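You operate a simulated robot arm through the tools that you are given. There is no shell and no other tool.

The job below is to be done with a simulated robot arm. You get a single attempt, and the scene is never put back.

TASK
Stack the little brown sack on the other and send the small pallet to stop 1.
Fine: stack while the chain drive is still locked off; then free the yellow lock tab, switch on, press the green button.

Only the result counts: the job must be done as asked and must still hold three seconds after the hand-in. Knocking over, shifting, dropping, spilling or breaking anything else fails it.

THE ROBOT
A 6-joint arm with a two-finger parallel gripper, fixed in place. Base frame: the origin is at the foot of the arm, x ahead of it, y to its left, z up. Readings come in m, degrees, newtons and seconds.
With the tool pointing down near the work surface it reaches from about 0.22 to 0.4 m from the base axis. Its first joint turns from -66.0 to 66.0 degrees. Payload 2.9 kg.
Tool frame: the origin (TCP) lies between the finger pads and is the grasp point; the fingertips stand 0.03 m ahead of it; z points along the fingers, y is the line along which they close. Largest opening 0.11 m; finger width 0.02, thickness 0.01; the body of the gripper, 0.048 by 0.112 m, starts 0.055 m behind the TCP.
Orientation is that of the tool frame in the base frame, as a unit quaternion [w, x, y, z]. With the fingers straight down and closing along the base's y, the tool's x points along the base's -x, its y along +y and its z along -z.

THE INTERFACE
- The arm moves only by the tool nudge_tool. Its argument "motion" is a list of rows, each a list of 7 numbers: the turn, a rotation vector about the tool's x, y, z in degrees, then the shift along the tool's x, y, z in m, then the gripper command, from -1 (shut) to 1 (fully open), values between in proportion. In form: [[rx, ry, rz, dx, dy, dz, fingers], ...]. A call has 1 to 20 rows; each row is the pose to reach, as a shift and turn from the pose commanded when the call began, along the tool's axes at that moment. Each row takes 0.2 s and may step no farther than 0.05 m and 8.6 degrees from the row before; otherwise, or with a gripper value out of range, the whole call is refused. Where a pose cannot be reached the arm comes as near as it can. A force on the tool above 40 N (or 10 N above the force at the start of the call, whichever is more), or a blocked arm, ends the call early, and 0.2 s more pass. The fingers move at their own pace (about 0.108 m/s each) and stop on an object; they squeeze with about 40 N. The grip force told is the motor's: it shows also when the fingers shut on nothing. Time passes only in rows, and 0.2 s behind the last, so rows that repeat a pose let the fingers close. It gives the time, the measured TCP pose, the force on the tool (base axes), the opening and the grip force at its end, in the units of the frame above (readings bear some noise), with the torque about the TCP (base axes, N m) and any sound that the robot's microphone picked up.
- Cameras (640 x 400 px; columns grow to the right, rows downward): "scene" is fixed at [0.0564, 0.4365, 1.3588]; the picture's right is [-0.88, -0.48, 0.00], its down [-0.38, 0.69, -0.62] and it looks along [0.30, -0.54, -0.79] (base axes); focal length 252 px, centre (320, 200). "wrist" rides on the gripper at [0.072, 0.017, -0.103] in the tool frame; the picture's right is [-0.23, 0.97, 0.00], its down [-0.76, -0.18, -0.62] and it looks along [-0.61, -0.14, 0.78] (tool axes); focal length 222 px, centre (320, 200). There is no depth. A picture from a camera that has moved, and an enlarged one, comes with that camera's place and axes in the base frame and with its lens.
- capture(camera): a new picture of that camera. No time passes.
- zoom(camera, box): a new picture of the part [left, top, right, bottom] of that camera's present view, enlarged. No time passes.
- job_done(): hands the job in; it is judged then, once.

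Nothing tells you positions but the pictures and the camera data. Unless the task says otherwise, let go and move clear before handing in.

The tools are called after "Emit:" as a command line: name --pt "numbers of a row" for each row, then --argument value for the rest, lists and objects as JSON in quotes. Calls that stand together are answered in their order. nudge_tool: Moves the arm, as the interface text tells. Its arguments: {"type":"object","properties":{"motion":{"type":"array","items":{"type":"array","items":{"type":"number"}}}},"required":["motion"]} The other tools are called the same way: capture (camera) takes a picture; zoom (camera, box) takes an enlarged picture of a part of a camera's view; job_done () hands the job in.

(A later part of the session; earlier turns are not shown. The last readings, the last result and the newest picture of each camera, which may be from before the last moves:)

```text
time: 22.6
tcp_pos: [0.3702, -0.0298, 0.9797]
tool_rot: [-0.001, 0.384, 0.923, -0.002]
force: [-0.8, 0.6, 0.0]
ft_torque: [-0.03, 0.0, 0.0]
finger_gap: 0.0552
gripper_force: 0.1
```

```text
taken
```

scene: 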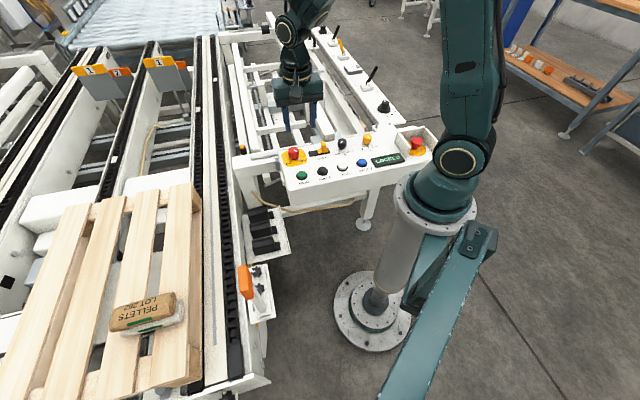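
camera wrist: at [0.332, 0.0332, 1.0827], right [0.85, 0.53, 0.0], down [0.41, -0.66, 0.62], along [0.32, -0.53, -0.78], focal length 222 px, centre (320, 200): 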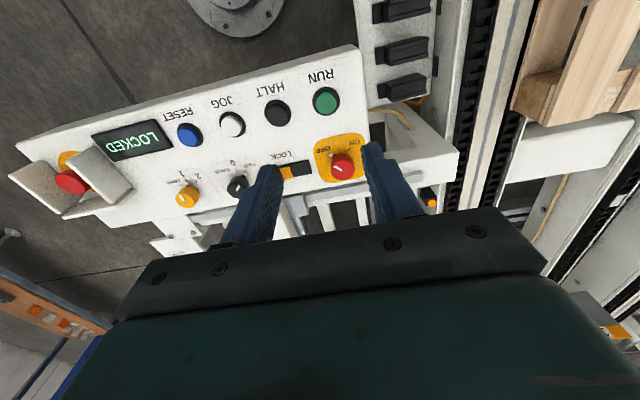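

The panel is in view. I'll zoom in on the left side to measure the switch, tab and button.

Emit:
zoom --camera "wrist" --box '[220, 50, 400, 200]'

Emit:
zoom --camera "scene" --box '[275, 130, 385, 195]'

Emit:
zoom --camera "wrist" --box '[150, 120, 270, 220]'

```text
2.67 times, centred on (310, 125) of wrist
camera zoom: at [0.332, 0.0332, 1.0827], right [0.85, 0.53, 0.0], down [0.41, -0.66, 0.62], along [0.32, -0.53, -0.78], focal length 592 px, centre (347, 400)
```

zoom: 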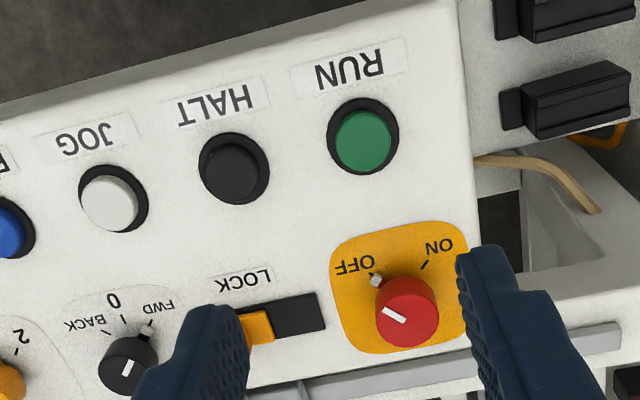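

```text
5.82 times, centred on (330, 162) of scene
camera zoom: at [0.0564, 0.4365, 1.3588], right [-0.88, -0.48, 0.0], down [-0.38, 0.69, -0.62], along [0.3, -0.54, -0.79], focal length 1468 px, centre (262, 418)
```

zoom: 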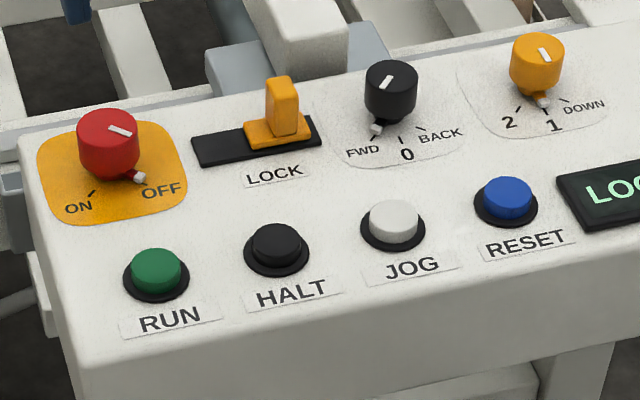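

```text
4.00 times, centred on (210, 170) of wrist
camera zoom: at [0.332, 0.0332, 1.0827], right [0.85, 0.53, 0.0], down [0.41, -0.66, 0.62], along [0.32, -0.53, -0.78], focal length 888 px, centre (760, 320)
```

zoom: 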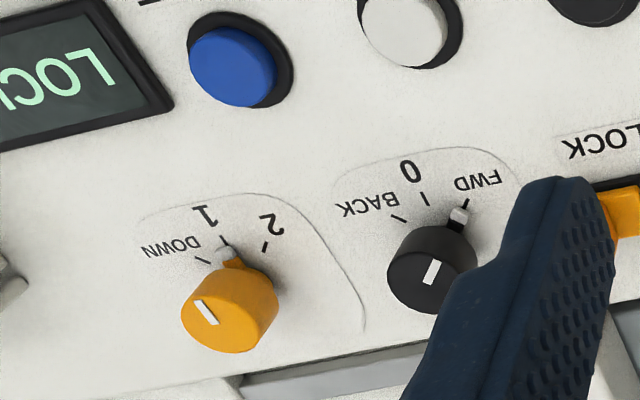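

The panel is horizontal at z ≈ 0.752. I put the RUN top at (0.382, -0.035, 0.766), the main switch axis at (0.452, -0.102) with its top near 0.783, and the lock tab block at (0.3765, -0.176) with its top near 0.795. It has to slide towards (+x, +y). I'll close the fingers and hover beside the tab, between it and the FWD knob.

Emit:
nudge_tool --pt "0 0 0 -0.0216 -0.0245 0.024 -1" --pt "0 0 0 -0.0433 -0.0489 0.048 -1" --pt "0 0 0 -0.0649 -0.0734 0.072 -1" --pt "0 0 0 -0.0866 -0.0978 0.096 -1" --pt "0 0 0 -0.1082 -0.1223 0.12 -1" --pt "0 0 0 -0.1082 -0.1223 0.12 -1"

Emit:
capture --camera "wrist"

Emit:
zoom --camera "scene" --box '[275, 110, 385, 195]'

```text
time: 24.0
tcp_pos: [0.3596, -0.1931, 0.8596]
tool_rot: [-0.002, 0.383, 0.924, -0.003]
force: [0.6, 0.0, -0.3]
ft_torque: [-0.01, 0.02, -0.01]
finger_gap: 0.0
gripper_force: 37.2
```

```text
taken
camera wrist: at [0.3207, -0.1306, 0.963], right [0.85, 0.53, 0.0], down [0.41, -0.66, 0.62], along [0.33, -0.53, -0.78], focal length 222 px, centre (320, 200)
```

wrist: 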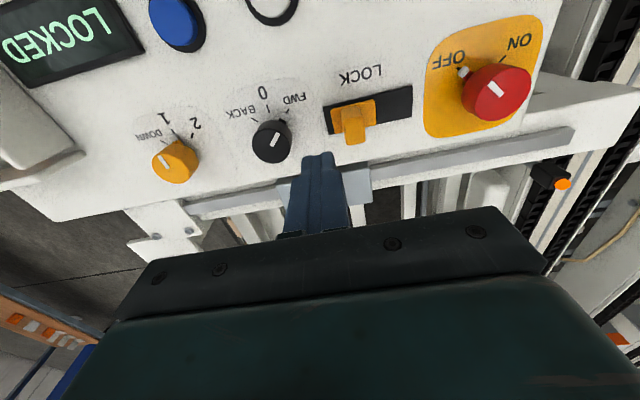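

```text
4.71 times, centred on (330, 152) of scene
camera zoom: at [0.0564, 0.4365, 1.3588], right [-0.88, -0.48, 0.0], down [-0.38, 0.69, -0.62], along [0.3, -0.54, -0.79], focal length 1187 px, centre (273, 424)
```

zoom: 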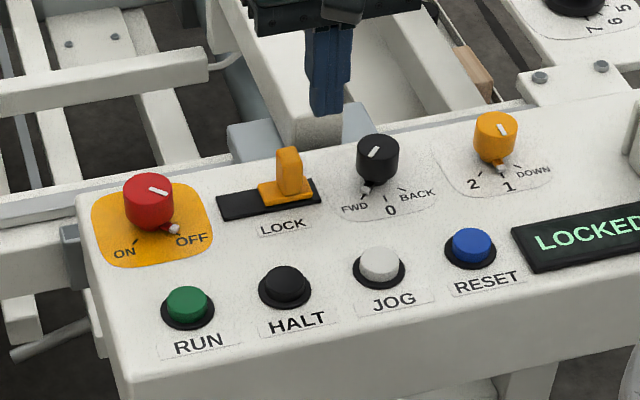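

Emit:
zoom --camera "wrist" --box '[230, 40, 430, 200]'

Emit:
zoom --camera "wrist" --box '[410, 0, 570, 140]'

```text
2.50 times, centred on (330, 120) of wrist
camera zoom: at [0.3207, -0.1306, 0.963], right [0.85, 0.53, 0.0], down [0.41, -0.66, 0.62], along [0.33, -0.53, -0.78], focal length 555 px, centre (295, 400)
```

zoom: 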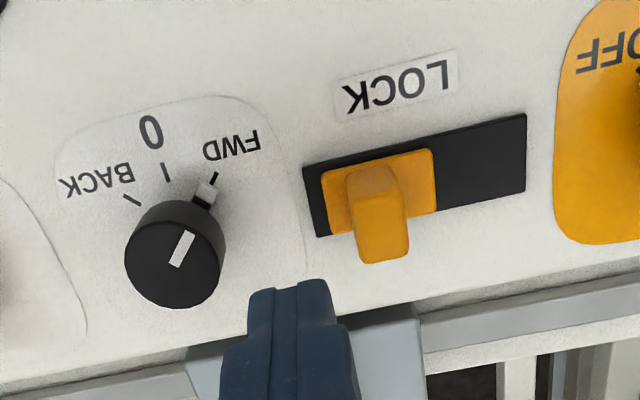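

```text
2.86 times, centred on (490, 70) of wrist
camera zoom: at [0.3207, -0.1306, 0.963], right [0.85, 0.53, 0.0], down [0.41, -0.66, 0.62], along [0.33, -0.53, -0.78], focal length 635 px, centre (-166, 571)
```

zoom: 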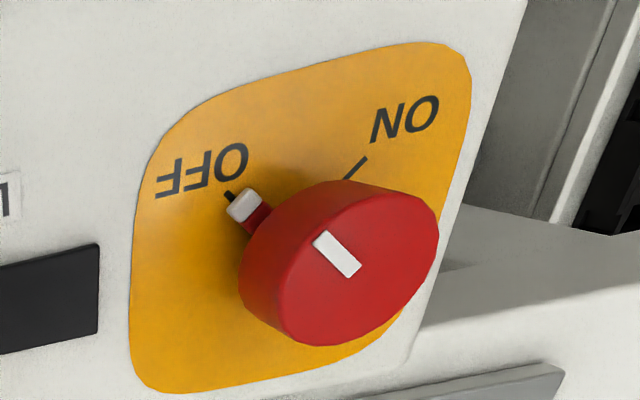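

The tab block is really at about (0.380, -0.174), which puts the closed fingers about 10 mm beside its right face. I'll lower them so the tips overlap the block, staying clear of the panel.

Emit:
nudge_tool --pt "0 0 0 0 0 0.02 -1" --pt "0 0 0 0 0 0.04 -1" --pt "0 0 0 0 0 0.056 -1" --pt "0 0 0 0 0 0.056 -1"

Emit:
capture --camera "wrist"

Emit:
zoom --camera "scene" --box '[275, 110, 385, 195]'

```text
time: 25.0
tcp_pos: [0.3595, -0.1949, 0.8042]
tool_rot: [-0.001, 0.384, 0.923, -0.001]
force: [0.8, -0.1, 0.0]
ft_torque: [-0.03, -0.03, 0.01]
finger_gap: 0.0003
gripper_force: 38.1
```

```text
taken
camera wrist: at [0.3212, -0.1304, 0.9074], right [0.85, 0.53, 0.0], down [0.41, -0.66, 0.62], along [0.33, -0.53, -0.78], focal length 222 px, centre (320, 200)
```

wrist: 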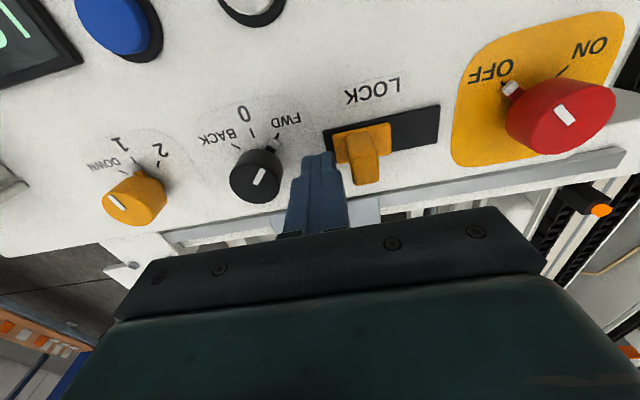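

```text
4.71 times, centred on (330, 152) of scene
camera zoom: at [0.0564, 0.4365, 1.3588], right [-0.88, -0.48, 0.0], down [-0.38, 0.69, -0.62], along [0.3, -0.54, -0.79], focal length 1187 px, centre (273, 424)
```

zoom: 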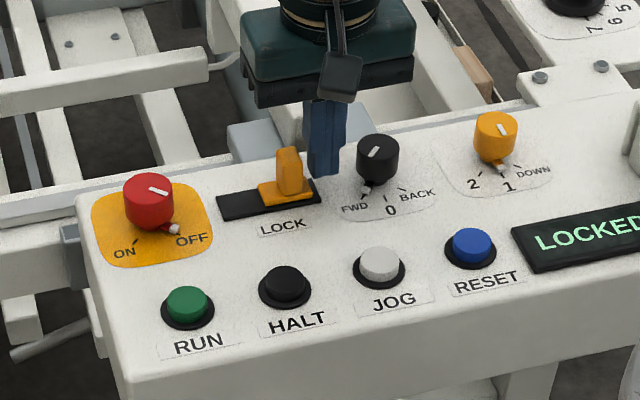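

The fingertips are beside the block with nothing touched. I'll push along +tool y, towards the main switch, to slide the tab.

Emit:
nudge_tool --pt "0 0 0 0 0.006 0 -1" --pt "0 0 0 0 0.012 0 -1" --pt "0 0 0 0 0.018 0 -1" --pt "0 0 0 0 0.024 0 -1" --pt "0 0 0 0 0.03 0 -1" --pt "0 0 0 0 0.03 0 -1"

Emit:
capture --camera "wrist"

Emit:
zoom --camera "scene" --box '[275, 110, 440, 195]'

```text
time: 26.4
tcp_pos: [0.3791, -0.1735, 0.8059]
tool_rot: [0.0, 0.384, 0.923, -0.001]
force: [0.8, -0.9, -0.6]
ft_torque: [0.06, -0.02, 0.01]
finger_gap: 0.0
gripper_force: 37.8
```

```text
taken
camera wrist: at [0.3419, -0.1095, 0.9075], right [0.85, 0.53, 0.0], down [0.41, -0.66, 0.62], along [0.33, -0.53, -0.78], focal length 222 px, centre (320, 200)
```

wrist: 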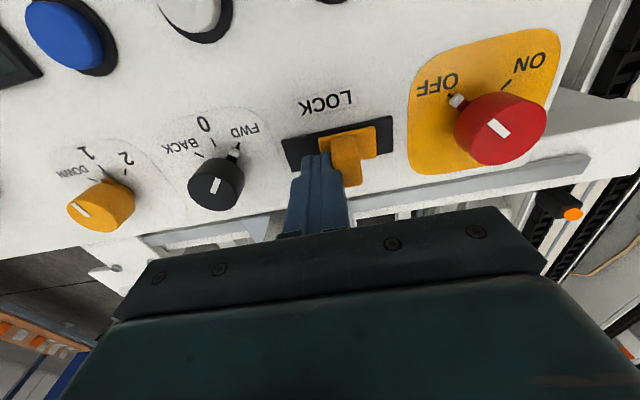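

```text
3.88 times, centred on (358, 152) of scene
camera zoom: at [0.0564, 0.4365, 1.3588], right [-0.88, -0.48, 0.0], down [-0.38, 0.69, -0.62], along [0.3, -0.54, -0.79], focal length 979 px, centre (174, 384)
```

zoom: 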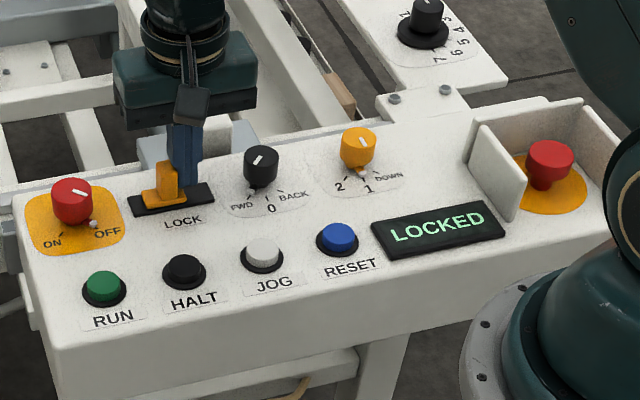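

The tab is sliding freely but the display still says LOCKED. I'll keep pushing to the end of the slot.

Emit:
nudge_tool --pt "0 0 0 0 0.004 0 -1" --pt "0 0 0 0 0.008 0 -1" --pt "0 0 0 0 0.012 0 -1" --pt "0 0 0 0 0.015 0 -1" --pt "0 0 0 0 0.015 0 -1"

Emit:
capture --camera "wrist"

Emit:
zoom --camera "scene" --box '[275, 110, 440, 195]'

```text
time: 27.6
tcp_pos: [0.3883, -0.1666, 0.8046]
tool_rot: [-0.004, 0.386, 0.923, -0.007]
force: [-23.9, -22.0, 7.0]
ft_torque: [-0.14, 0.22, 0.1]
finger_gap: 0.0
gripper_force: 37.3
```

```text
taken
camera wrist: at [0.3506, -0.1011, 0.9069], right [0.85, 0.52, -0.01], down [0.42, -0.66, 0.62], along [0.32, -0.54, -0.78], focal length 222 px, centre (320, 200)
```

wrist: 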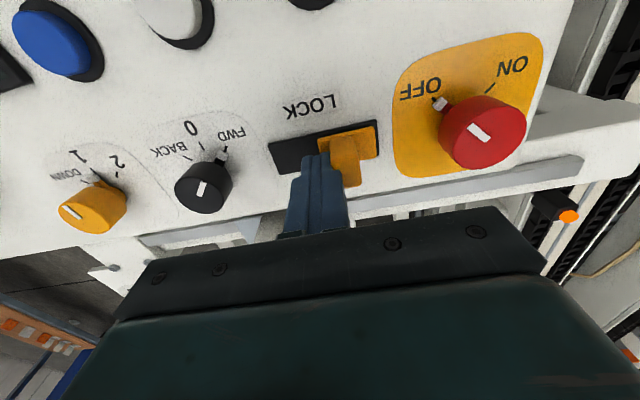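

```text
3.88 times, centred on (358, 152) of scene
camera zoom: at [0.0559, 0.4361, 1.3589], right [-0.88, -0.48, 0.0], down [-0.38, 0.69, -0.62], along [0.3, -0.54, -0.79], focal length 979 px, centre (174, 384)
```

zoom: 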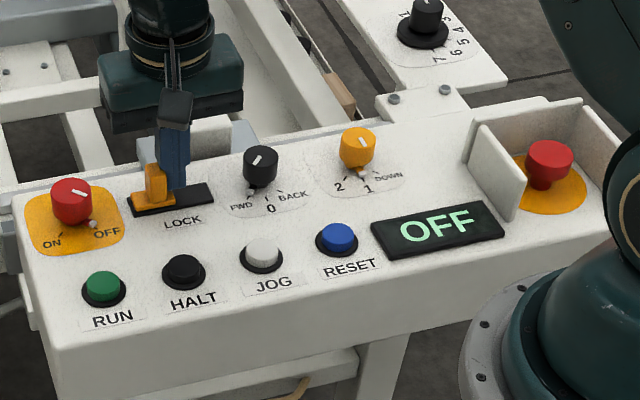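

The display now reads OFF, so the lock is freed. I'll back off the tab and raise straight up before turning to the main switch.

Emit:
nudge_tool --pt "0 0 0 0 -0.008 0 -1" --pt "0 0 0 0 -0.018 0 -1" --pt "0 0 0 0 -0.018 -0.02 -1" --pt "0 0 0 0 -0.018 -0.05 -1" --pt "0 0 0 0 -0.018 -0.09 -1" --pt "0 0 0 0 -0.018 -0.09 -1"

Emit:
zoom --camera "scene" --box '[275, 110, 440, 195]'

Emit:
zoom --camera "wrist" --box '[320, 0, 560, 150]'

```text
time: 29.0
tcp_pos: [0.3779, -0.1758, 0.8937]
tool_rot: [-0.003, 0.384, 0.923, -0.002]
force: [0.2, -0.5, -0.3]
ft_torque: [0.01, 0.01, 0.01]
finger_gap: 0.0001
gripper_force: 38.2
```

```text
3.88 times, centred on (358, 152) of scene
camera zoom: at [0.0564, 0.4365, 1.3588], right [-0.88, -0.48, 0.0], down [-0.38, 0.69, -0.62], along [0.3, -0.54, -0.79], focal length 979 px, centre (174, 384)
```

zoom: 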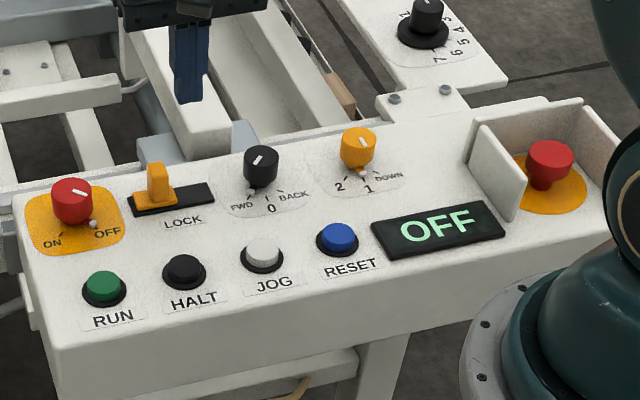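

```text
2.67 times, centred on (440, 75) of wrist
camera zoom: at [0.3401, -0.1112, 0.9964], right [0.85, 0.53, 0.0], down [0.41, -0.66, 0.62], along [0.33, -0.53, -0.78], focal length 592 px, centre (0, 533)
```

zoom: 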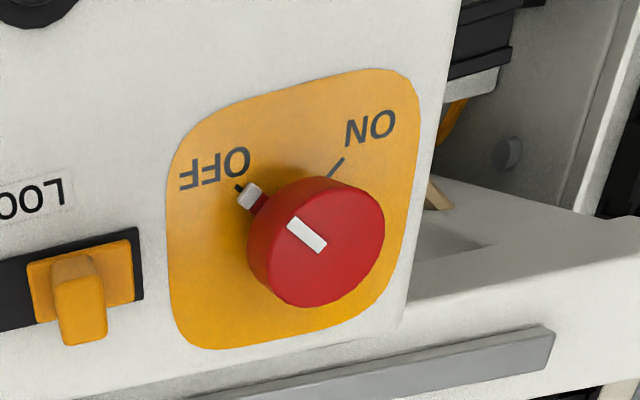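

The tab stays in its freed position. I'll move above the red switch with the fingers partly open, turning the hand so the fingers close square to the pointer.

Emit:
nudge_tool --pt "0 0 -7.5 0 0.0174 0.0023 0.45" --pt "0 0 -15 0 0.0349 0.0046 0.45" --pt "0 0 -22.5 0 0.0523 0.0068 0.45" --pt "0 0 -30 0 0.0697 0.0091 0.45" --pt "0 0 -37.5 0 0.0872 0.0114 0.45" --pt "0 0 -45 0 0.1046 0.0137 0.45" --pt "0 0 -45 0 0.1046 0.0137 0.45"

Emit:
capture --camera "wrist"

Emit:
zoom --camera "wrist" --box '[240, 60, 400, 180]'

Emit:
zoom --camera "scene" --box '[250, 110, 360, 195]'

```text
time: 30.6
tcp_pos: [0.4521, -0.1016, 0.8807]
tool_rot: [-0.002, 0.0, 1.0, -0.002]
force: [0.3, -0.3, -0.6]
ft_torque: [-0.01, 0.0, 0.01]
finger_gap: 0.0799
gripper_force: 0.0
```

```text
taken
camera wrist: at [0.381, -0.0836, 0.9835], right [0.23, 0.97, 0.0], down [0.76, -0.18, 0.62], along [0.6, -0.14, -0.78], focal length 222 px, centre (320, 200)
```

wrist: 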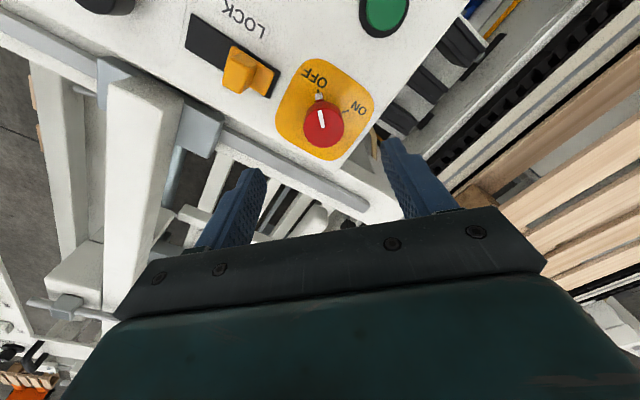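

```text
3.33 times, centred on (320, 120) of wrist
camera zoom: at [0.381, -0.0836, 0.9835], right [0.23, 0.97, 0.0], down [0.76, -0.18, 0.62], along [0.6, -0.14, -0.78], focal length 740 px, centre (320, 467)
```

zoom: 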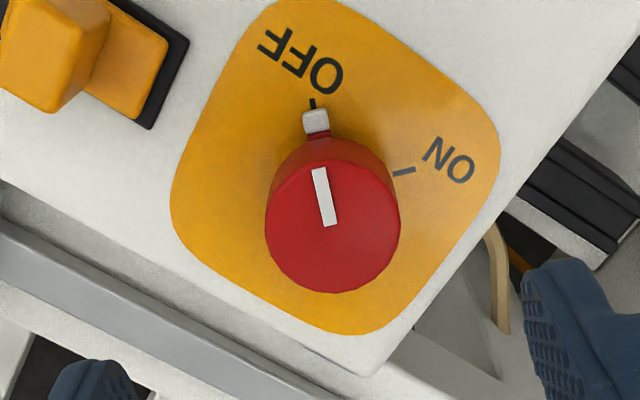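

```text
4.71 times, centred on (305, 152) of scene
camera zoom: at [0.0564, 0.4365, 1.3588], right [-0.88, -0.48, 0.0], down [-0.38, 0.69, -0.62], along [0.3, -0.54, -0.79], focal length 1187 px, centre (391, 424)
```

zoom: 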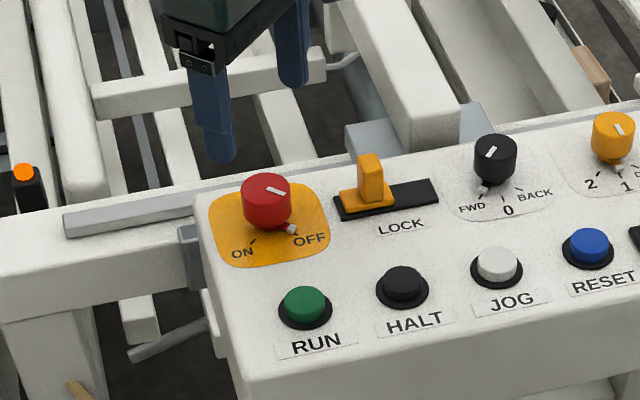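

The switch axis is about 3 mm off in y, so call it (0.4536, -0.0986), and ON and OFF are 90° apart. I'll correct for that and lower the fingers around the knob.

Emit:
nudge_tool --pt "0 0 0 -0.0015 0.003 0.02 0.45" --pt "0 0 0 -0.0015 0.003 0.045 0.45" --pt "0 0 0 -0.0015 0.003 0.07 0.45" --pt "0 0 0 -0.0015 0.003 0.085 0.45" --pt "0 0 0 -0.0015 0.003 0.085 0.45"

Emit:
capture --camera "wrist"

Emit:
zoom --camera "scene" --box '[250, 110, 360, 195]'

```text
time: 31.8
tcp_pos: [0.4539, -0.0982, 0.7967]
tool_rot: [-0.002, 0.001, 1.0, -0.002]
force: [-0.5, 0.1, 1.0]
ft_torque: [-0.02, 0.0, 0.04]
finger_gap: 0.0799
gripper_force: 0.0
```

```text
taken
camera wrist: at [0.3824, -0.0804, 0.8985], right [0.23, 0.97, 0.0], down [0.76, -0.18, 0.62], along [0.6, -0.14, -0.78], focal length 222 px, centre (320, 200)
```

wrist: 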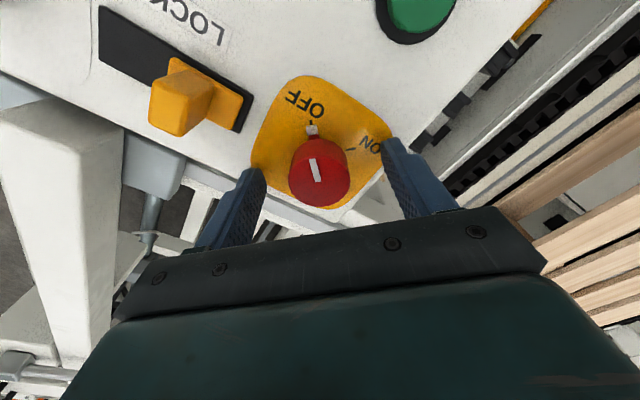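

```text
4.71 times, centred on (305, 152) of scene
camera zoom: at [0.0564, 0.4365, 1.3588], right [-0.88, -0.48, 0.0], down [-0.38, 0.69, -0.62], along [0.3, -0.54, -0.79], focal length 1187 px, centre (391, 424)
```

zoom: 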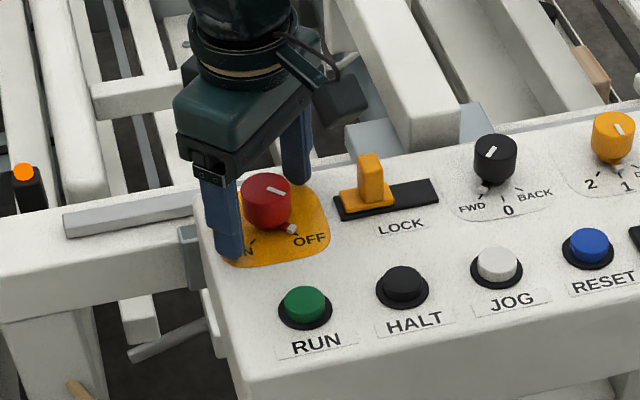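

The knob is centred between the fingers. I'll close on it and then turn it 90° clockwise seen from above, from OFF to ON.

Emit:
nudge_tool --pt "0 0 0 0 0 0 -1" --pt "0 0 0 0 0 0 -1" --pt "0 0 0 0 0 0 -1" --pt "0 0 0 0 0 0 -1"

Emit:
capture --camera "wrist"

```text
time: 32.8
tcp_pos: [0.4535, -0.0975, 0.7954]
tool_rot: [-0.002, 0.001, 1.0, -0.001]
force: [0.9, 2.2, -3.2]
ft_torque: [0.52, -0.19, -0.07]
finger_gap: 0.0354
gripper_force: 44.6
```

```text
taken
camera wrist: at [0.3824, -0.0802, 0.8986], right [0.23, 0.97, 0.0], down [0.76, -0.18, 0.62], along [0.6, -0.14, -0.78], focal length 222 px, centre (320, 200)
```

wrist: 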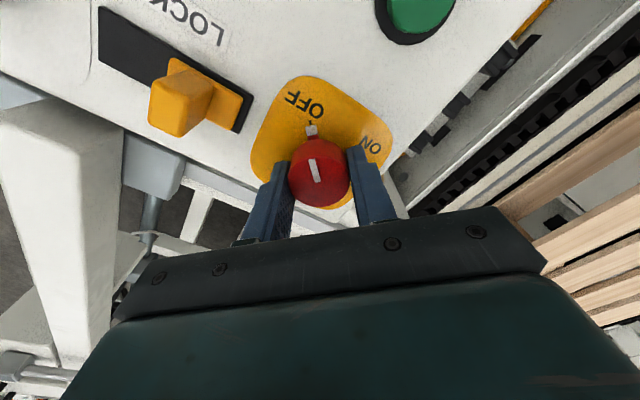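

Gripped at 0.035 m. Turning in steps, checking partway.

Emit:
nudge_tool --pt "0 0 8 0 0 0 -1" --pt "0 0 16 0 0 0 -1" --pt "0 0 24 0 0 0 -1" --pt "0 0 32 0 0 0 -1" --pt "0 0 40 0 0 0 -1" --pt "0 0 40 0 0 0 -1"

Emit:
capture --camera "wrist"

Emit:
zoom --camera "scene" --box '[250, 110, 440, 195]'

```text
time: 34.2
tcp_pos: [0.4536, -0.0991, 0.7957]
tool_rot: [0.0, 0.344, 0.939, -0.002]
force: [-4.3, -8.4, 10.4]
ft_torque: [0.96, 0.63, 0.02]
finger_gap: 0.0356
gripper_force: 44.9
```

```text
taken
camera wrist: at [0.4098, -0.0389, 0.8983], right [0.8, 0.6, -0.01], down [0.47, -0.63, 0.62], along [0.37, -0.5, -0.78], focal length 222 px, centre (320, 200)
```

wrist: 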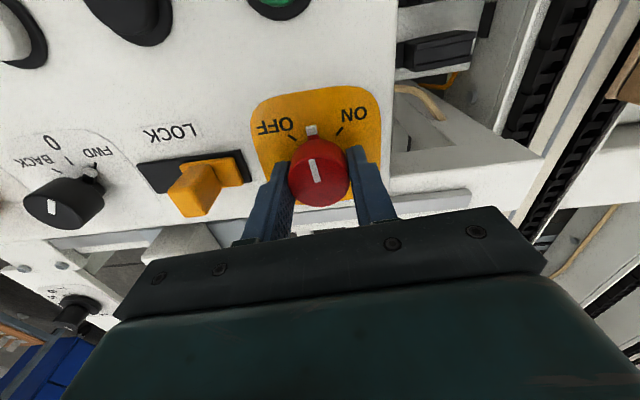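

```text
3.37 times, centred on (345, 152) of scene
camera zoom: at [0.0562, 0.4363, 1.3588], right [-0.88, -0.48, 0.0], down [-0.38, 0.69, -0.62], along [0.3, -0.54, -0.79], focal length 850 px, centre (236, 360)
```

zoom: 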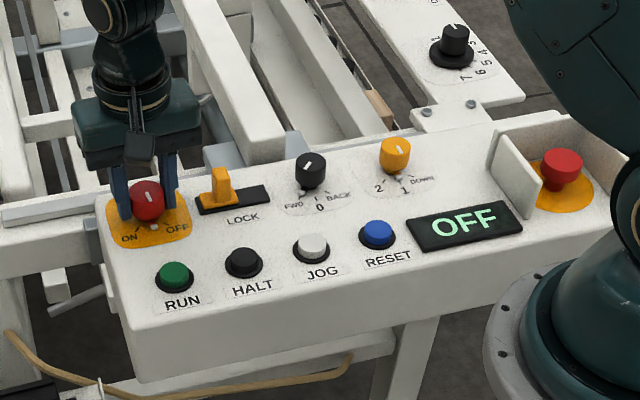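

The knob is turning with the hand and the pointer is now halfway. Continuing to ON.

Emit:
nudge_tool --pt "0 0 8 0 0 0 -1" --pt "0 0 16 0 0 0 -1" --pt "0 0 24 0 0 0 -1" --pt "0 0 32 0 0 0 -1" --pt "0 0 40 0 0 0 -1" --pt "0 0 47 0 0 0 -1" --pt "0 0 47 0 0 0 -1"

Emit:
capture --camera "wrist"

Emit:
zoom --camera "scene" --box '[250, 110, 440, 195]'

```text
time: 35.8
tcp_pos: [0.4516, -0.101, 0.7952]
tool_rot: [-0.001, 0.691, 0.723, -0.006]
force: [-29.0, -18.7, 20.8]
ft_torque: [0.45, -0.42, -0.01]
finger_gap: 0.0356
gripper_force: 45.3
```

```text
taken
camera wrist: at [0.4665, -0.0261, 0.8975], right [0.98, -0.18, -0.01], down [-0.14, -0.76, 0.63], along [-0.12, -0.62, -0.78], focal length 222 px, centre (320, 200)
```

wrist: 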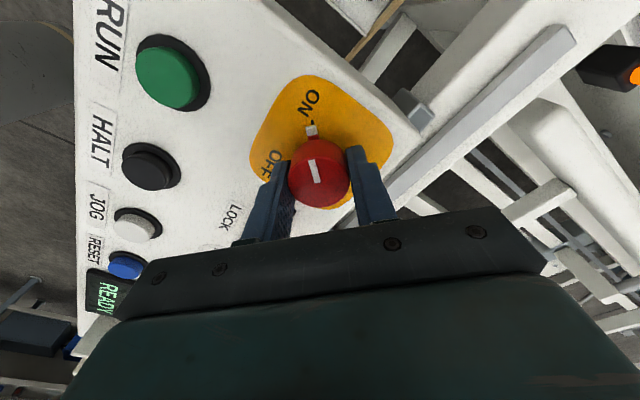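

```text
3.37 times, centred on (345, 152) of scene
camera zoom: at [0.0555, 0.4362, 1.3589], right [-0.88, -0.48, 0.0], down [-0.38, 0.69, -0.62], along [0.3, -0.54, -0.79], focal length 850 px, centre (236, 360)
```

zoom: 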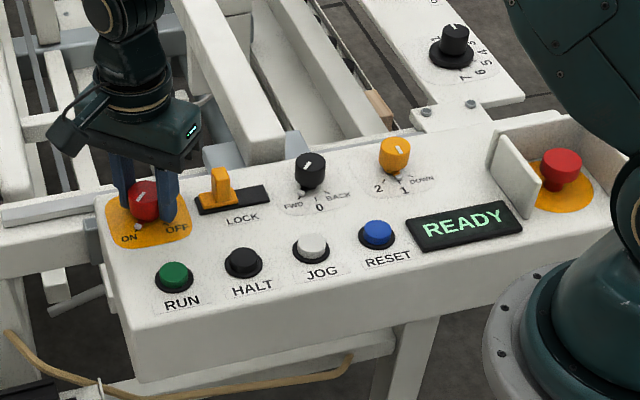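

The display reads READY, so the main switch is ON. I'll release the knob and rise.

Emit:
nudge_tool --pt "0 0 0 0 0 0 0.0" --pt "0 0 0 0 0 0 0.45" --pt "0 0 0 0 0 0 0.45"

Emit:
capture --camera "wrist"

Emit:
zoom --camera "scene" --box '[250, 110, 440, 195]'

```text
time: 36.6
tcp_pos: [0.4548, -0.099, 0.7965]
tool_rot: [-0.001, 0.689, 0.725, -0.001]
force: [0.6, -0.4, 0.7]
ft_torque: [0.02, -0.02, 0.0]
finger_gap: 0.0802
gripper_force: 0.0
```

```text
taken
camera wrist: at [0.4681, -0.0245, 0.898], right [0.98, -0.18, 0.0], down [-0.14, -0.77, 0.63], along [-0.11, -0.62, -0.78], focal length 222 px, centre (320, 200)
```

wrist: 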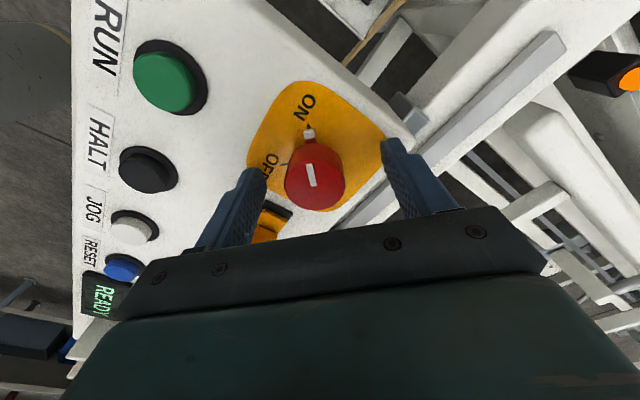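

```text
3.37 times, centred on (345, 152) of scene
camera zoom: at [0.0564, 0.4365, 1.3588], right [-0.88, -0.48, 0.0], down [-0.38, 0.69, -0.62], along [0.3, -0.54, -0.79], focal length 850 px, centre (236, 360)
```

zoom: 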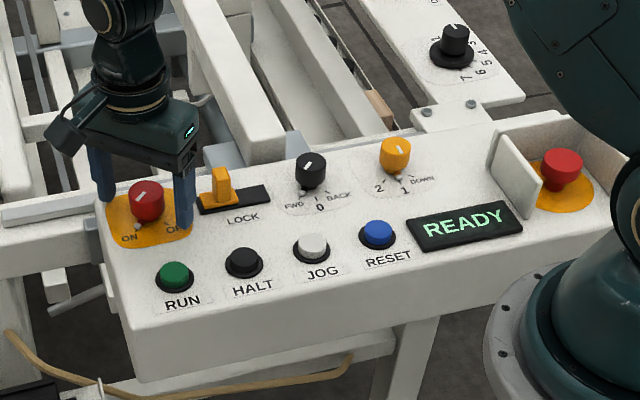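

READY holds after release. I'll go up, then move over the green RUN button with the fingers closed.

Emit:
nudge_tool --pt "0 0 0 0 0 -0.025 0.45" --pt "0 0 0 0 0 -0.06 0.45" --pt "0 0 0 0 0 -0.1 0.45" --pt "0 0 -8 0.0062 -0.0064 -0.1 -1" --pt "0 0 -16 0.0124 -0.0128 -0.1 -1" --pt "0 0 -24 0.0186 -0.0192 -0.099 -1" --pt "0 0 -32 0.0248 -0.0256 -0.098 -1" --pt "0 0 -40 0.031 -0.032 -0.096 -1" --pt "0 0 -48 0.0372 -0.0384 -0.094 -1" --pt "0 0 -56 0.0434 -0.0448 -0.092 -1" --pt "0 0 -64 0.0496 -0.0512 -0.09 -1" --pt "0 0 -72 0.0558 -0.0576 -0.087 -1" --pt "0 0 -80 0.062 -0.064 -0.085 -1" --pt "0 0 -87 0.0676 -0.0695 -0.084 -1" --pt "0 0 -87 0.0676 -0.0695 -0.084 -1"

Emit:
capture --camera "wrist"

Emit:
zoom --camera "wrist" --box '[240, 60, 400, 180]'

Emit:
capture --camera "scene"

```text
time: 39.8
tcp_pos: [0.3815, -0.0345, 0.8783]
tool_rot: [-0.002, 0.0, 1.0, -0.002]
force: [-0.2, 0.3, 0.1]
ft_torque: [-0.01, -0.01, -0.03]
finger_gap: 0.0
gripper_force: 37.3
```

```text
taken
camera wrist: at [0.3096, -0.0172, 0.9822], right [0.23, 0.97, 0.0], down [0.76, -0.18, 0.62], along [0.6, -0.14, -0.78], focal length 222 px, centre (320, 200)
```

wrist: 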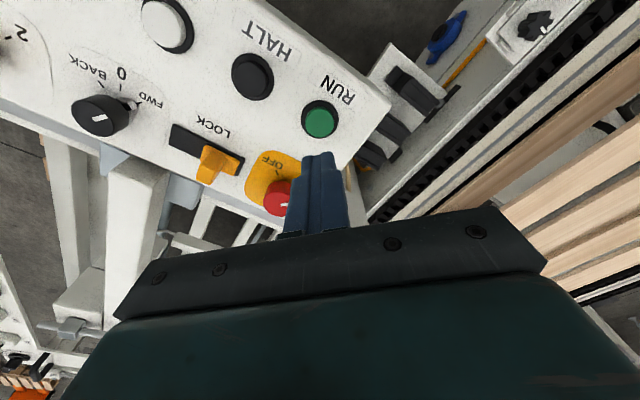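

```text
3.33 times, centred on (320, 120) of wrist
camera zoom: at [0.3096, -0.0172, 0.9822], right [0.23, 0.97, 0.0], down [0.76, -0.18, 0.62], along [0.6, -0.14, -0.78], focal length 740 px, centre (320, 467)
```

zoom: 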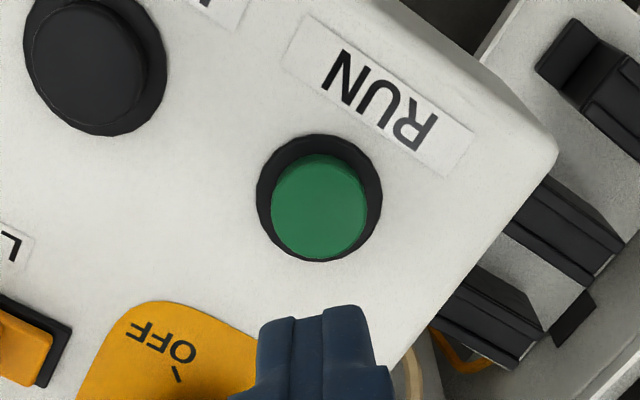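

```text
taken
```

scene: 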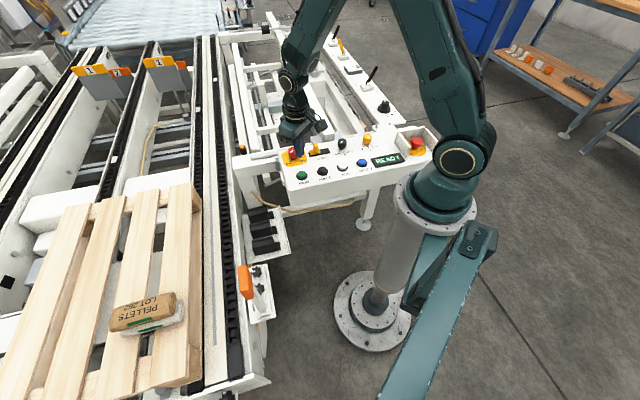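

The fingertips are over the RUN button. I'll descend to just above it.

Emit:
nudge_tool --pt "0 0 0 -0.0015 0 0.025 -1" --pt "0 0 0 -0.0015 0 0.05 -1" --pt "0 0 0 -0.0015 0 0.068 -1" --pt "0 0 0 -0.0015 0 0.068 -1"

Emit:
capture --camera "wrist"

Emit:
zoom --camera "scene" --box '[250, 110, 440, 195]'

```text
time: 40.8
tcp_pos: [0.3826, -0.0334, 0.8117]
tool_rot: [-0.001, 0.001, 1.0, -0.001]
force: [0.6, -0.4, 0.5]
ft_torque: [0.01, -0.01, 0.04]
finger_gap: 0.0
gripper_force: 37.8
```

```text
taken
camera wrist: at [0.3112, -0.0168, 0.914], right [0.23, 0.97, 0.0], down [0.76, -0.18, 0.62], along [0.6, -0.14, -0.78], focal length 222 px, centre (320, 200)
```

wrist: 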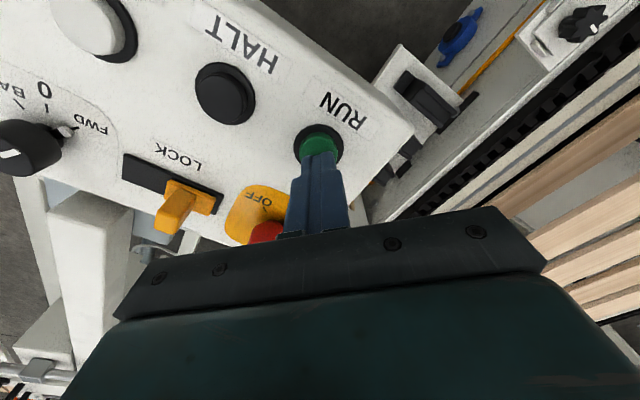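

```text
3.37 times, centred on (345, 152) of scene
camera zoom: at [0.0564, 0.4365, 1.3588], right [-0.88, -0.48, 0.0], down [-0.38, 0.69, -0.62], along [0.3, -0.54, -0.79], focal length 850 px, centre (236, 360)
```

zoom: 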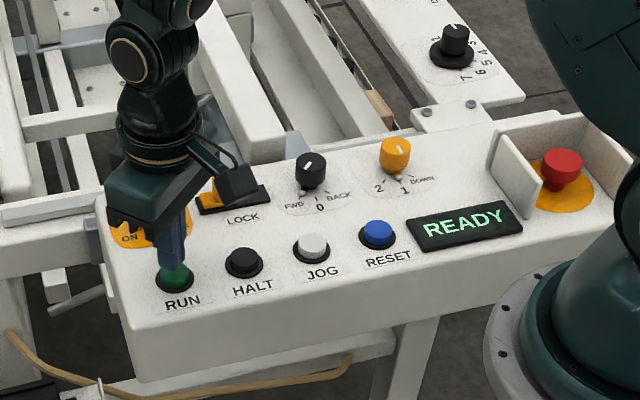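

Lined up on RUN with READY showing. I'll press gently in small steps.

Emit:
nudge_tool --pt "0 0 0 0 0 0.004 -1" --pt "0 0 0 0 0 0.008 -1" --pt "0 0 0 0 0 0.011 -1" --pt "0 0 0 0 0 0.014 -1"

Emit:
zoom --camera "scene" --box '[250, 110, 440, 195]'

```text
time: 41.8
tcp_pos: [0.3822, -0.0341, 0.7981]
tool_rot: [-0.001, 0.001, 1.0, 0.0]
force: [-1.1, 1.8, 4.8]
ft_torque: [0.06, 0.03, 0.02]
finger_gap: 0.0
gripper_force: 38.0
heard: click
```

```text
3.37 times, centred on (345, 152) of scene
camera zoom: at [0.0563, 0.4366, 1.3587], right [-0.88, -0.48, 0.0], down [-0.38, 0.69, -0.62], along [0.3, -0.54, -0.79], focal length 850 px, centre (236, 360)
```

zoom: 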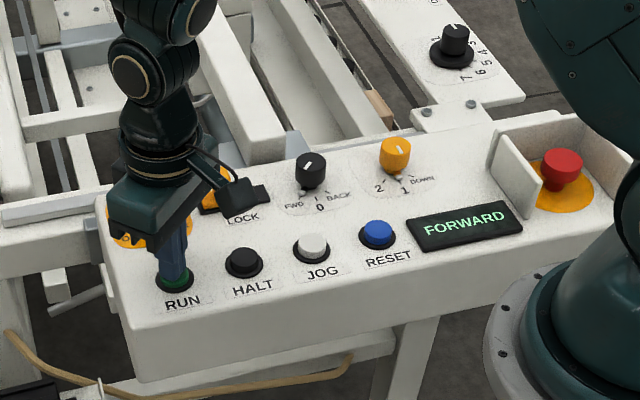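

The press clicked and the display shows FORWARD, so the drive is running. I'll lift straight off the button and watch the pallet.

Emit:
nudge_tool --pt "0 0 0 0 0 -0.02 -1" --pt "0 0 0 0 0 -0.06 -1" --pt "0 0 0 0 0 -0.1 -1" --pt "0 0 0 0 0 -0.1 -1"

Emit:
capture --camera "scene"

```text
time: 42.8
tcp_pos: [0.3828, -0.0338, 0.8972]
tool_rot: [-0.002, 0.0, 1.0, -0.002]
force: [0.4, 1.1, 0.0]
ft_torque: [-0.01, 0.01, -0.02]
finger_gap: 0.0002
gripper_force: 37.4
```

```text
taken
```

scene: 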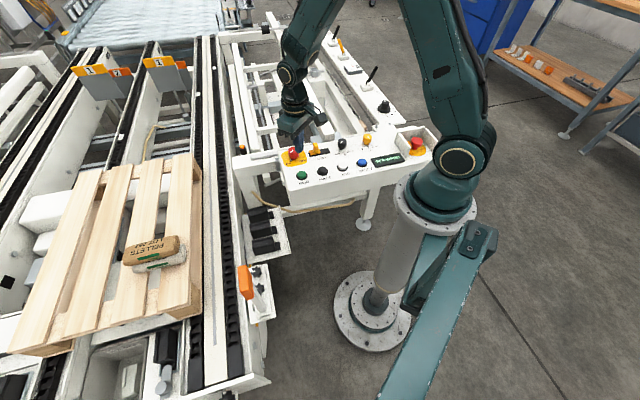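

The pallet is moving forward with the stack intact. I'll hold still, clear of its path, and wait.

Emit:
nudge_tool --pt "0 0 0 0 0 0 -1" --pt "0 0 0 0 0 0 -1" --pt "0 0 0 0 0 0 -1" --pt "0 0 0 0 0 0 -1" --pt "0 0 0 0 0 0 -1" --pt "0 0 0 0 0 0 -1" --pt "0 0 0 0 0 0 -1" --pt "0 0 0 0 0 0 -1"

Emit:
capture --camera "scene"

```text
time: 44.6
tcp_pos: [0.3821, -0.0342, 0.8967]
tool_rot: [-0.002, 0.001, 1.0, -0.001]
force: [0.1, 0.6, -0.1]
ft_torque: [-0.02, -0.03, 0.05]
finger_gap: 0.0001
gripper_force: 37.5
```

```text
taken
```

scene: 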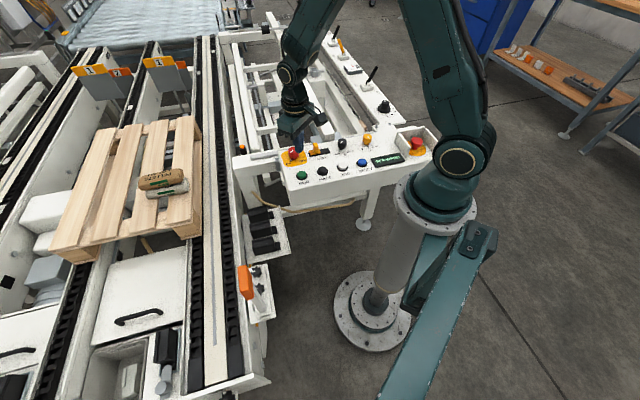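

It's travelling steadily and the stack still looks fine. I'll wait a bit longer and watch it approach stop 1.

Emit:
nudge_tool --pt "0 0 0 0 0 0 -1" --pt "0 0 0 0 0 0 -1" --pt "0 0 0 0 0 0 -1" --pt "0 0 0 0 0 0 -1" --pt "0 0 0 0 0 0 -1" --pt "0 0 0 0 0 0 -1" --pt "0 0 0 0 0 0 -1" --pt "0 0 0 0 0 0 -1"

Emit:
capture --camera "scene"

Emit:
zoom --camera "scene" --box '[40, 40, 240, 200]'

Emit:
zoom --camera "scene" --box '[275, 120, 440, 205]'

```text
time: 46.4
tcp_pos: [0.3819, -0.0334, 0.8959]
tool_rot: [-0.002, 0.001, 1.0, -0.002]
force: [1.5, -0.1, 0.3]
ft_torque: [0.02, 0.01, -0.02]
finger_gap: 0.0
gripper_force: 38.2
```

```text
taken
```

scene: 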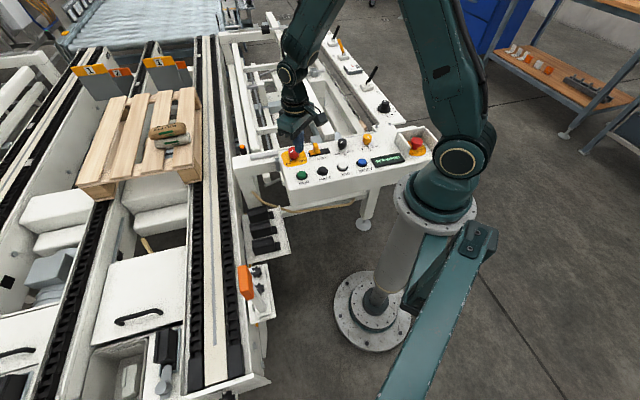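

```text
2.50 times, centred on (140, 120) of scene
camera zoom: at [0.0564, 0.4365, 1.3588], right [-0.88, -0.48, 0.0], down [-0.38, 0.69, -0.62], along [0.3, -0.54, -0.79], focal length 631 px, centre (770, 400)
```

zoom: 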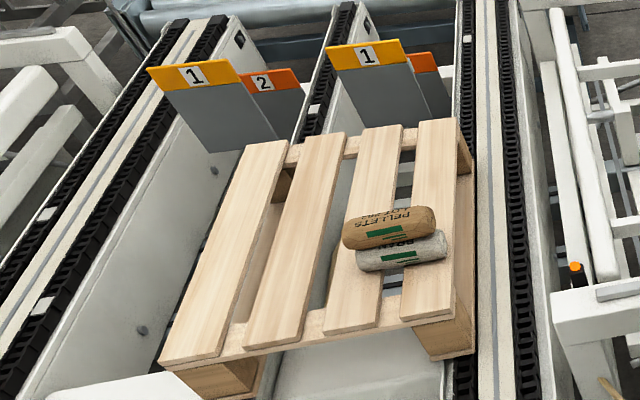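

```text
3.88 times, centred on (358, 162) of scene
camera zoom: at [0.0564, 0.4365, 1.3588], right [-0.88, -0.48, 0.0], down [-0.38, 0.69, -0.62], along [0.3, -0.54, -0.79], focal length 979 px, centre (174, 346)
```

zoom: 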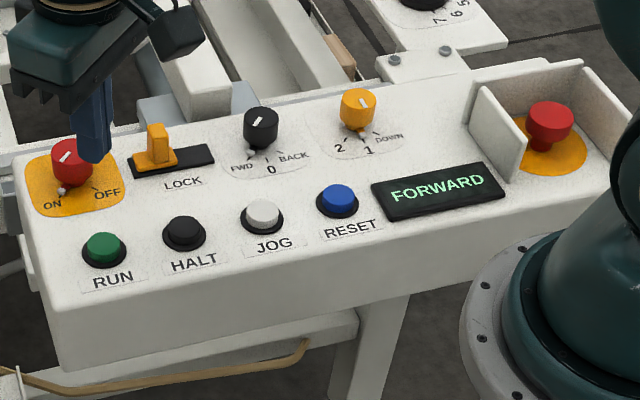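

The pallet has nearly reached the stop-1 flags and the drive is still in FORWARD. I'll wait a little more.

Emit:
nudge_tool --pt "0 0 0 0 0 0 -1" --pt "0 0 0 0 0 0 -1" --pt "0 0 0 0 0 0 -1" --pt "0 0 0 0 0 0 -1" --pt "0 0 0 0 0 0 -1" --pt "0 0 0 0 0 0 -1"

Emit:
zoom --camera "scene" --box '[40, 40, 240, 200]'

Emit:
zoom --camera "scene" --box '[275, 120, 440, 205]'

```text
time: 47.8
tcp_pos: [0.3829, -0.0343, 0.8958]
tool_rot: [-0.002, 0.002, 1.0, -0.002]
force: [-0.2, -0.7, 0.5]
ft_torque: [0.0, 0.01, 0.0]
finger_gap: 0.0001
gripper_force: 37.1
```

```text
2.50 times, centred on (140, 120) of scene
camera zoom: at [0.0564, 0.4365, 1.3588], right [-0.88, -0.48, 0.0], down [-0.38, 0.69, -0.62], along [0.3, -0.54, -0.79], focal length 631 px, centre (770, 400)
```

zoom: 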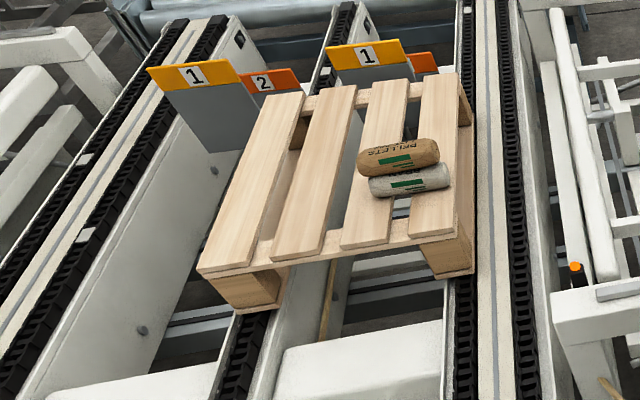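

```text
3.88 times, centred on (358, 162) of scene
camera zoom: at [0.0564, 0.4365, 1.3588], right [-0.88, -0.48, 0.0], down [-0.38, 0.69, -0.62], along [0.3, -0.54, -0.79], focal length 979 px, centre (174, 346)
```

zoom: 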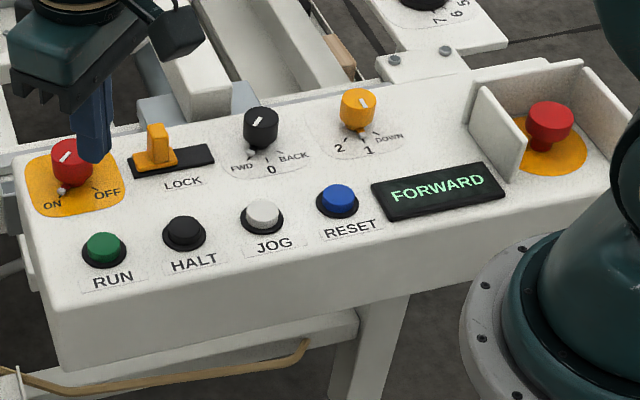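

It's close to the stop, with the stack upright. A bit longer.

Emit:
nudge_tool --pt "0 0 0 0 0 0 -1" --pt "0 0 0 0 0 0 -1" --pt "0 0 0 0 0 0 -1" --pt "0 0 0 0 0 0 -1" --pt "0 0 0 0 0 0 -1"

Emit:
zoom --camera "scene" --box '[40, 20, 240, 180]'

Emit:
zoom --camera "scene" --box '[275, 120, 440, 205]'

```text
time: 49.0
tcp_pos: [0.3826, -0.0339, 0.897]
tool_rot: [-0.001, 0.001, 1.0, -0.002]
force: [0.7, 0.3, 0.2]
ft_torque: [0.01, -0.02, 0.01]
finger_gap: 0.0
gripper_force: 37.6
```

```text
2.50 times, centred on (140, 100) of scene
camera zoom: at [0.0564, 0.4365, 1.3588], right [-0.88, -0.48, 0.0], down [-0.38, 0.69, -0.62], along [0.3, -0.54, -0.79], focal length 631 px, centre (770, 450)
```

zoom: 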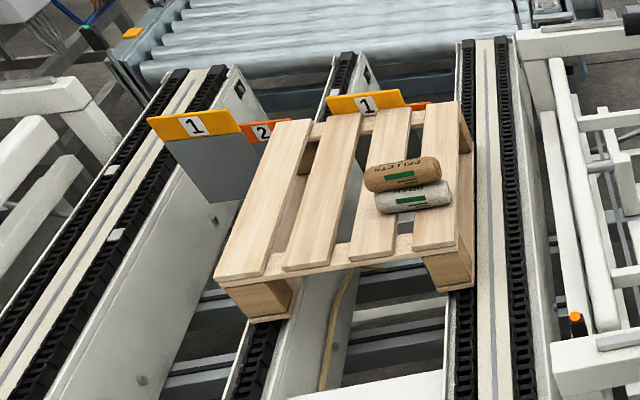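

```text
3.88 times, centred on (358, 162) of scene
camera zoom: at [0.0564, 0.4365, 1.3588], right [-0.88, -0.48, 0.0], down [-0.38, 0.69, -0.62], along [0.3, -0.54, -0.79], focal length 979 px, centre (174, 346)
```

zoom: 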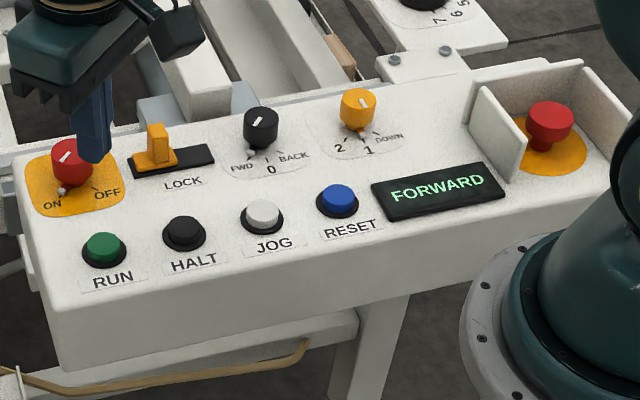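

Emit:
nudge_tool --pt "0 0 0 0 0 0 -1" --pt "0 0 0 0 0 0 -1" --pt "0 0 0 0 0 0 -1" --pt "0 0 0 0 0 0 -1" --pt "0 0 0 0 0 0 -1"

Emit:
zoom --camera "scene" --box '[40, 20, 240, 180]'

Emit:
zoom --camera "scene" --box '[275, 120, 440, 205]'

```text
time: 50.2
tcp_pos: [0.3835, -0.0332, 0.896]
tool_rot: [-0.002, 0.002, 1.0, -0.002]
force: [-0.2, 0.2, 0.5]
ft_torque: [0.0, 0.0, -0.04]
finger_gap: 0.0
gripper_force: 37.2
```

```text
2.50 times, centred on (140, 100) of scene
camera zoom: at [0.0564, 0.4365, 1.3588], right [-0.88, -0.48, 0.0], down [-0.38, 0.69, -0.62], along [0.3, -0.54, -0.79], focal length 631 px, centre (770, 450)
```

zoom: 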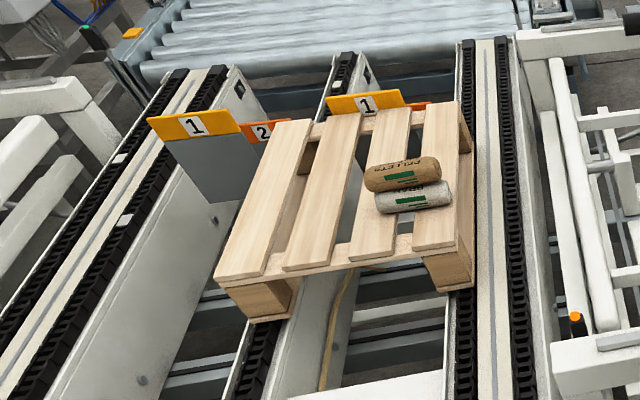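

```text
3.88 times, centred on (358, 162) of scene
camera zoom: at [0.0564, 0.4365, 1.3588], right [-0.88, -0.48, 0.0], down [-0.38, 0.69, -0.62], along [0.3, -0.54, -0.79], focal length 979 px, centre (174, 346)
```

zoom: 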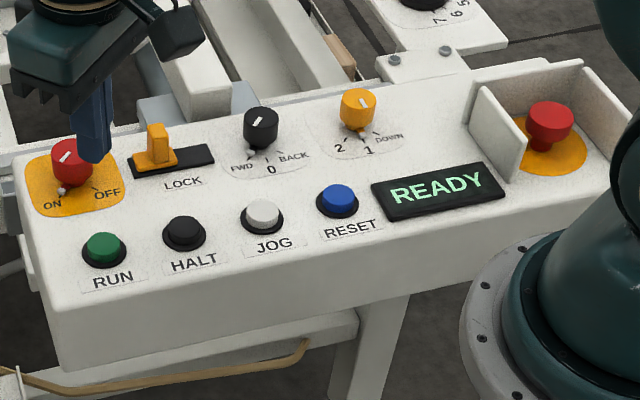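

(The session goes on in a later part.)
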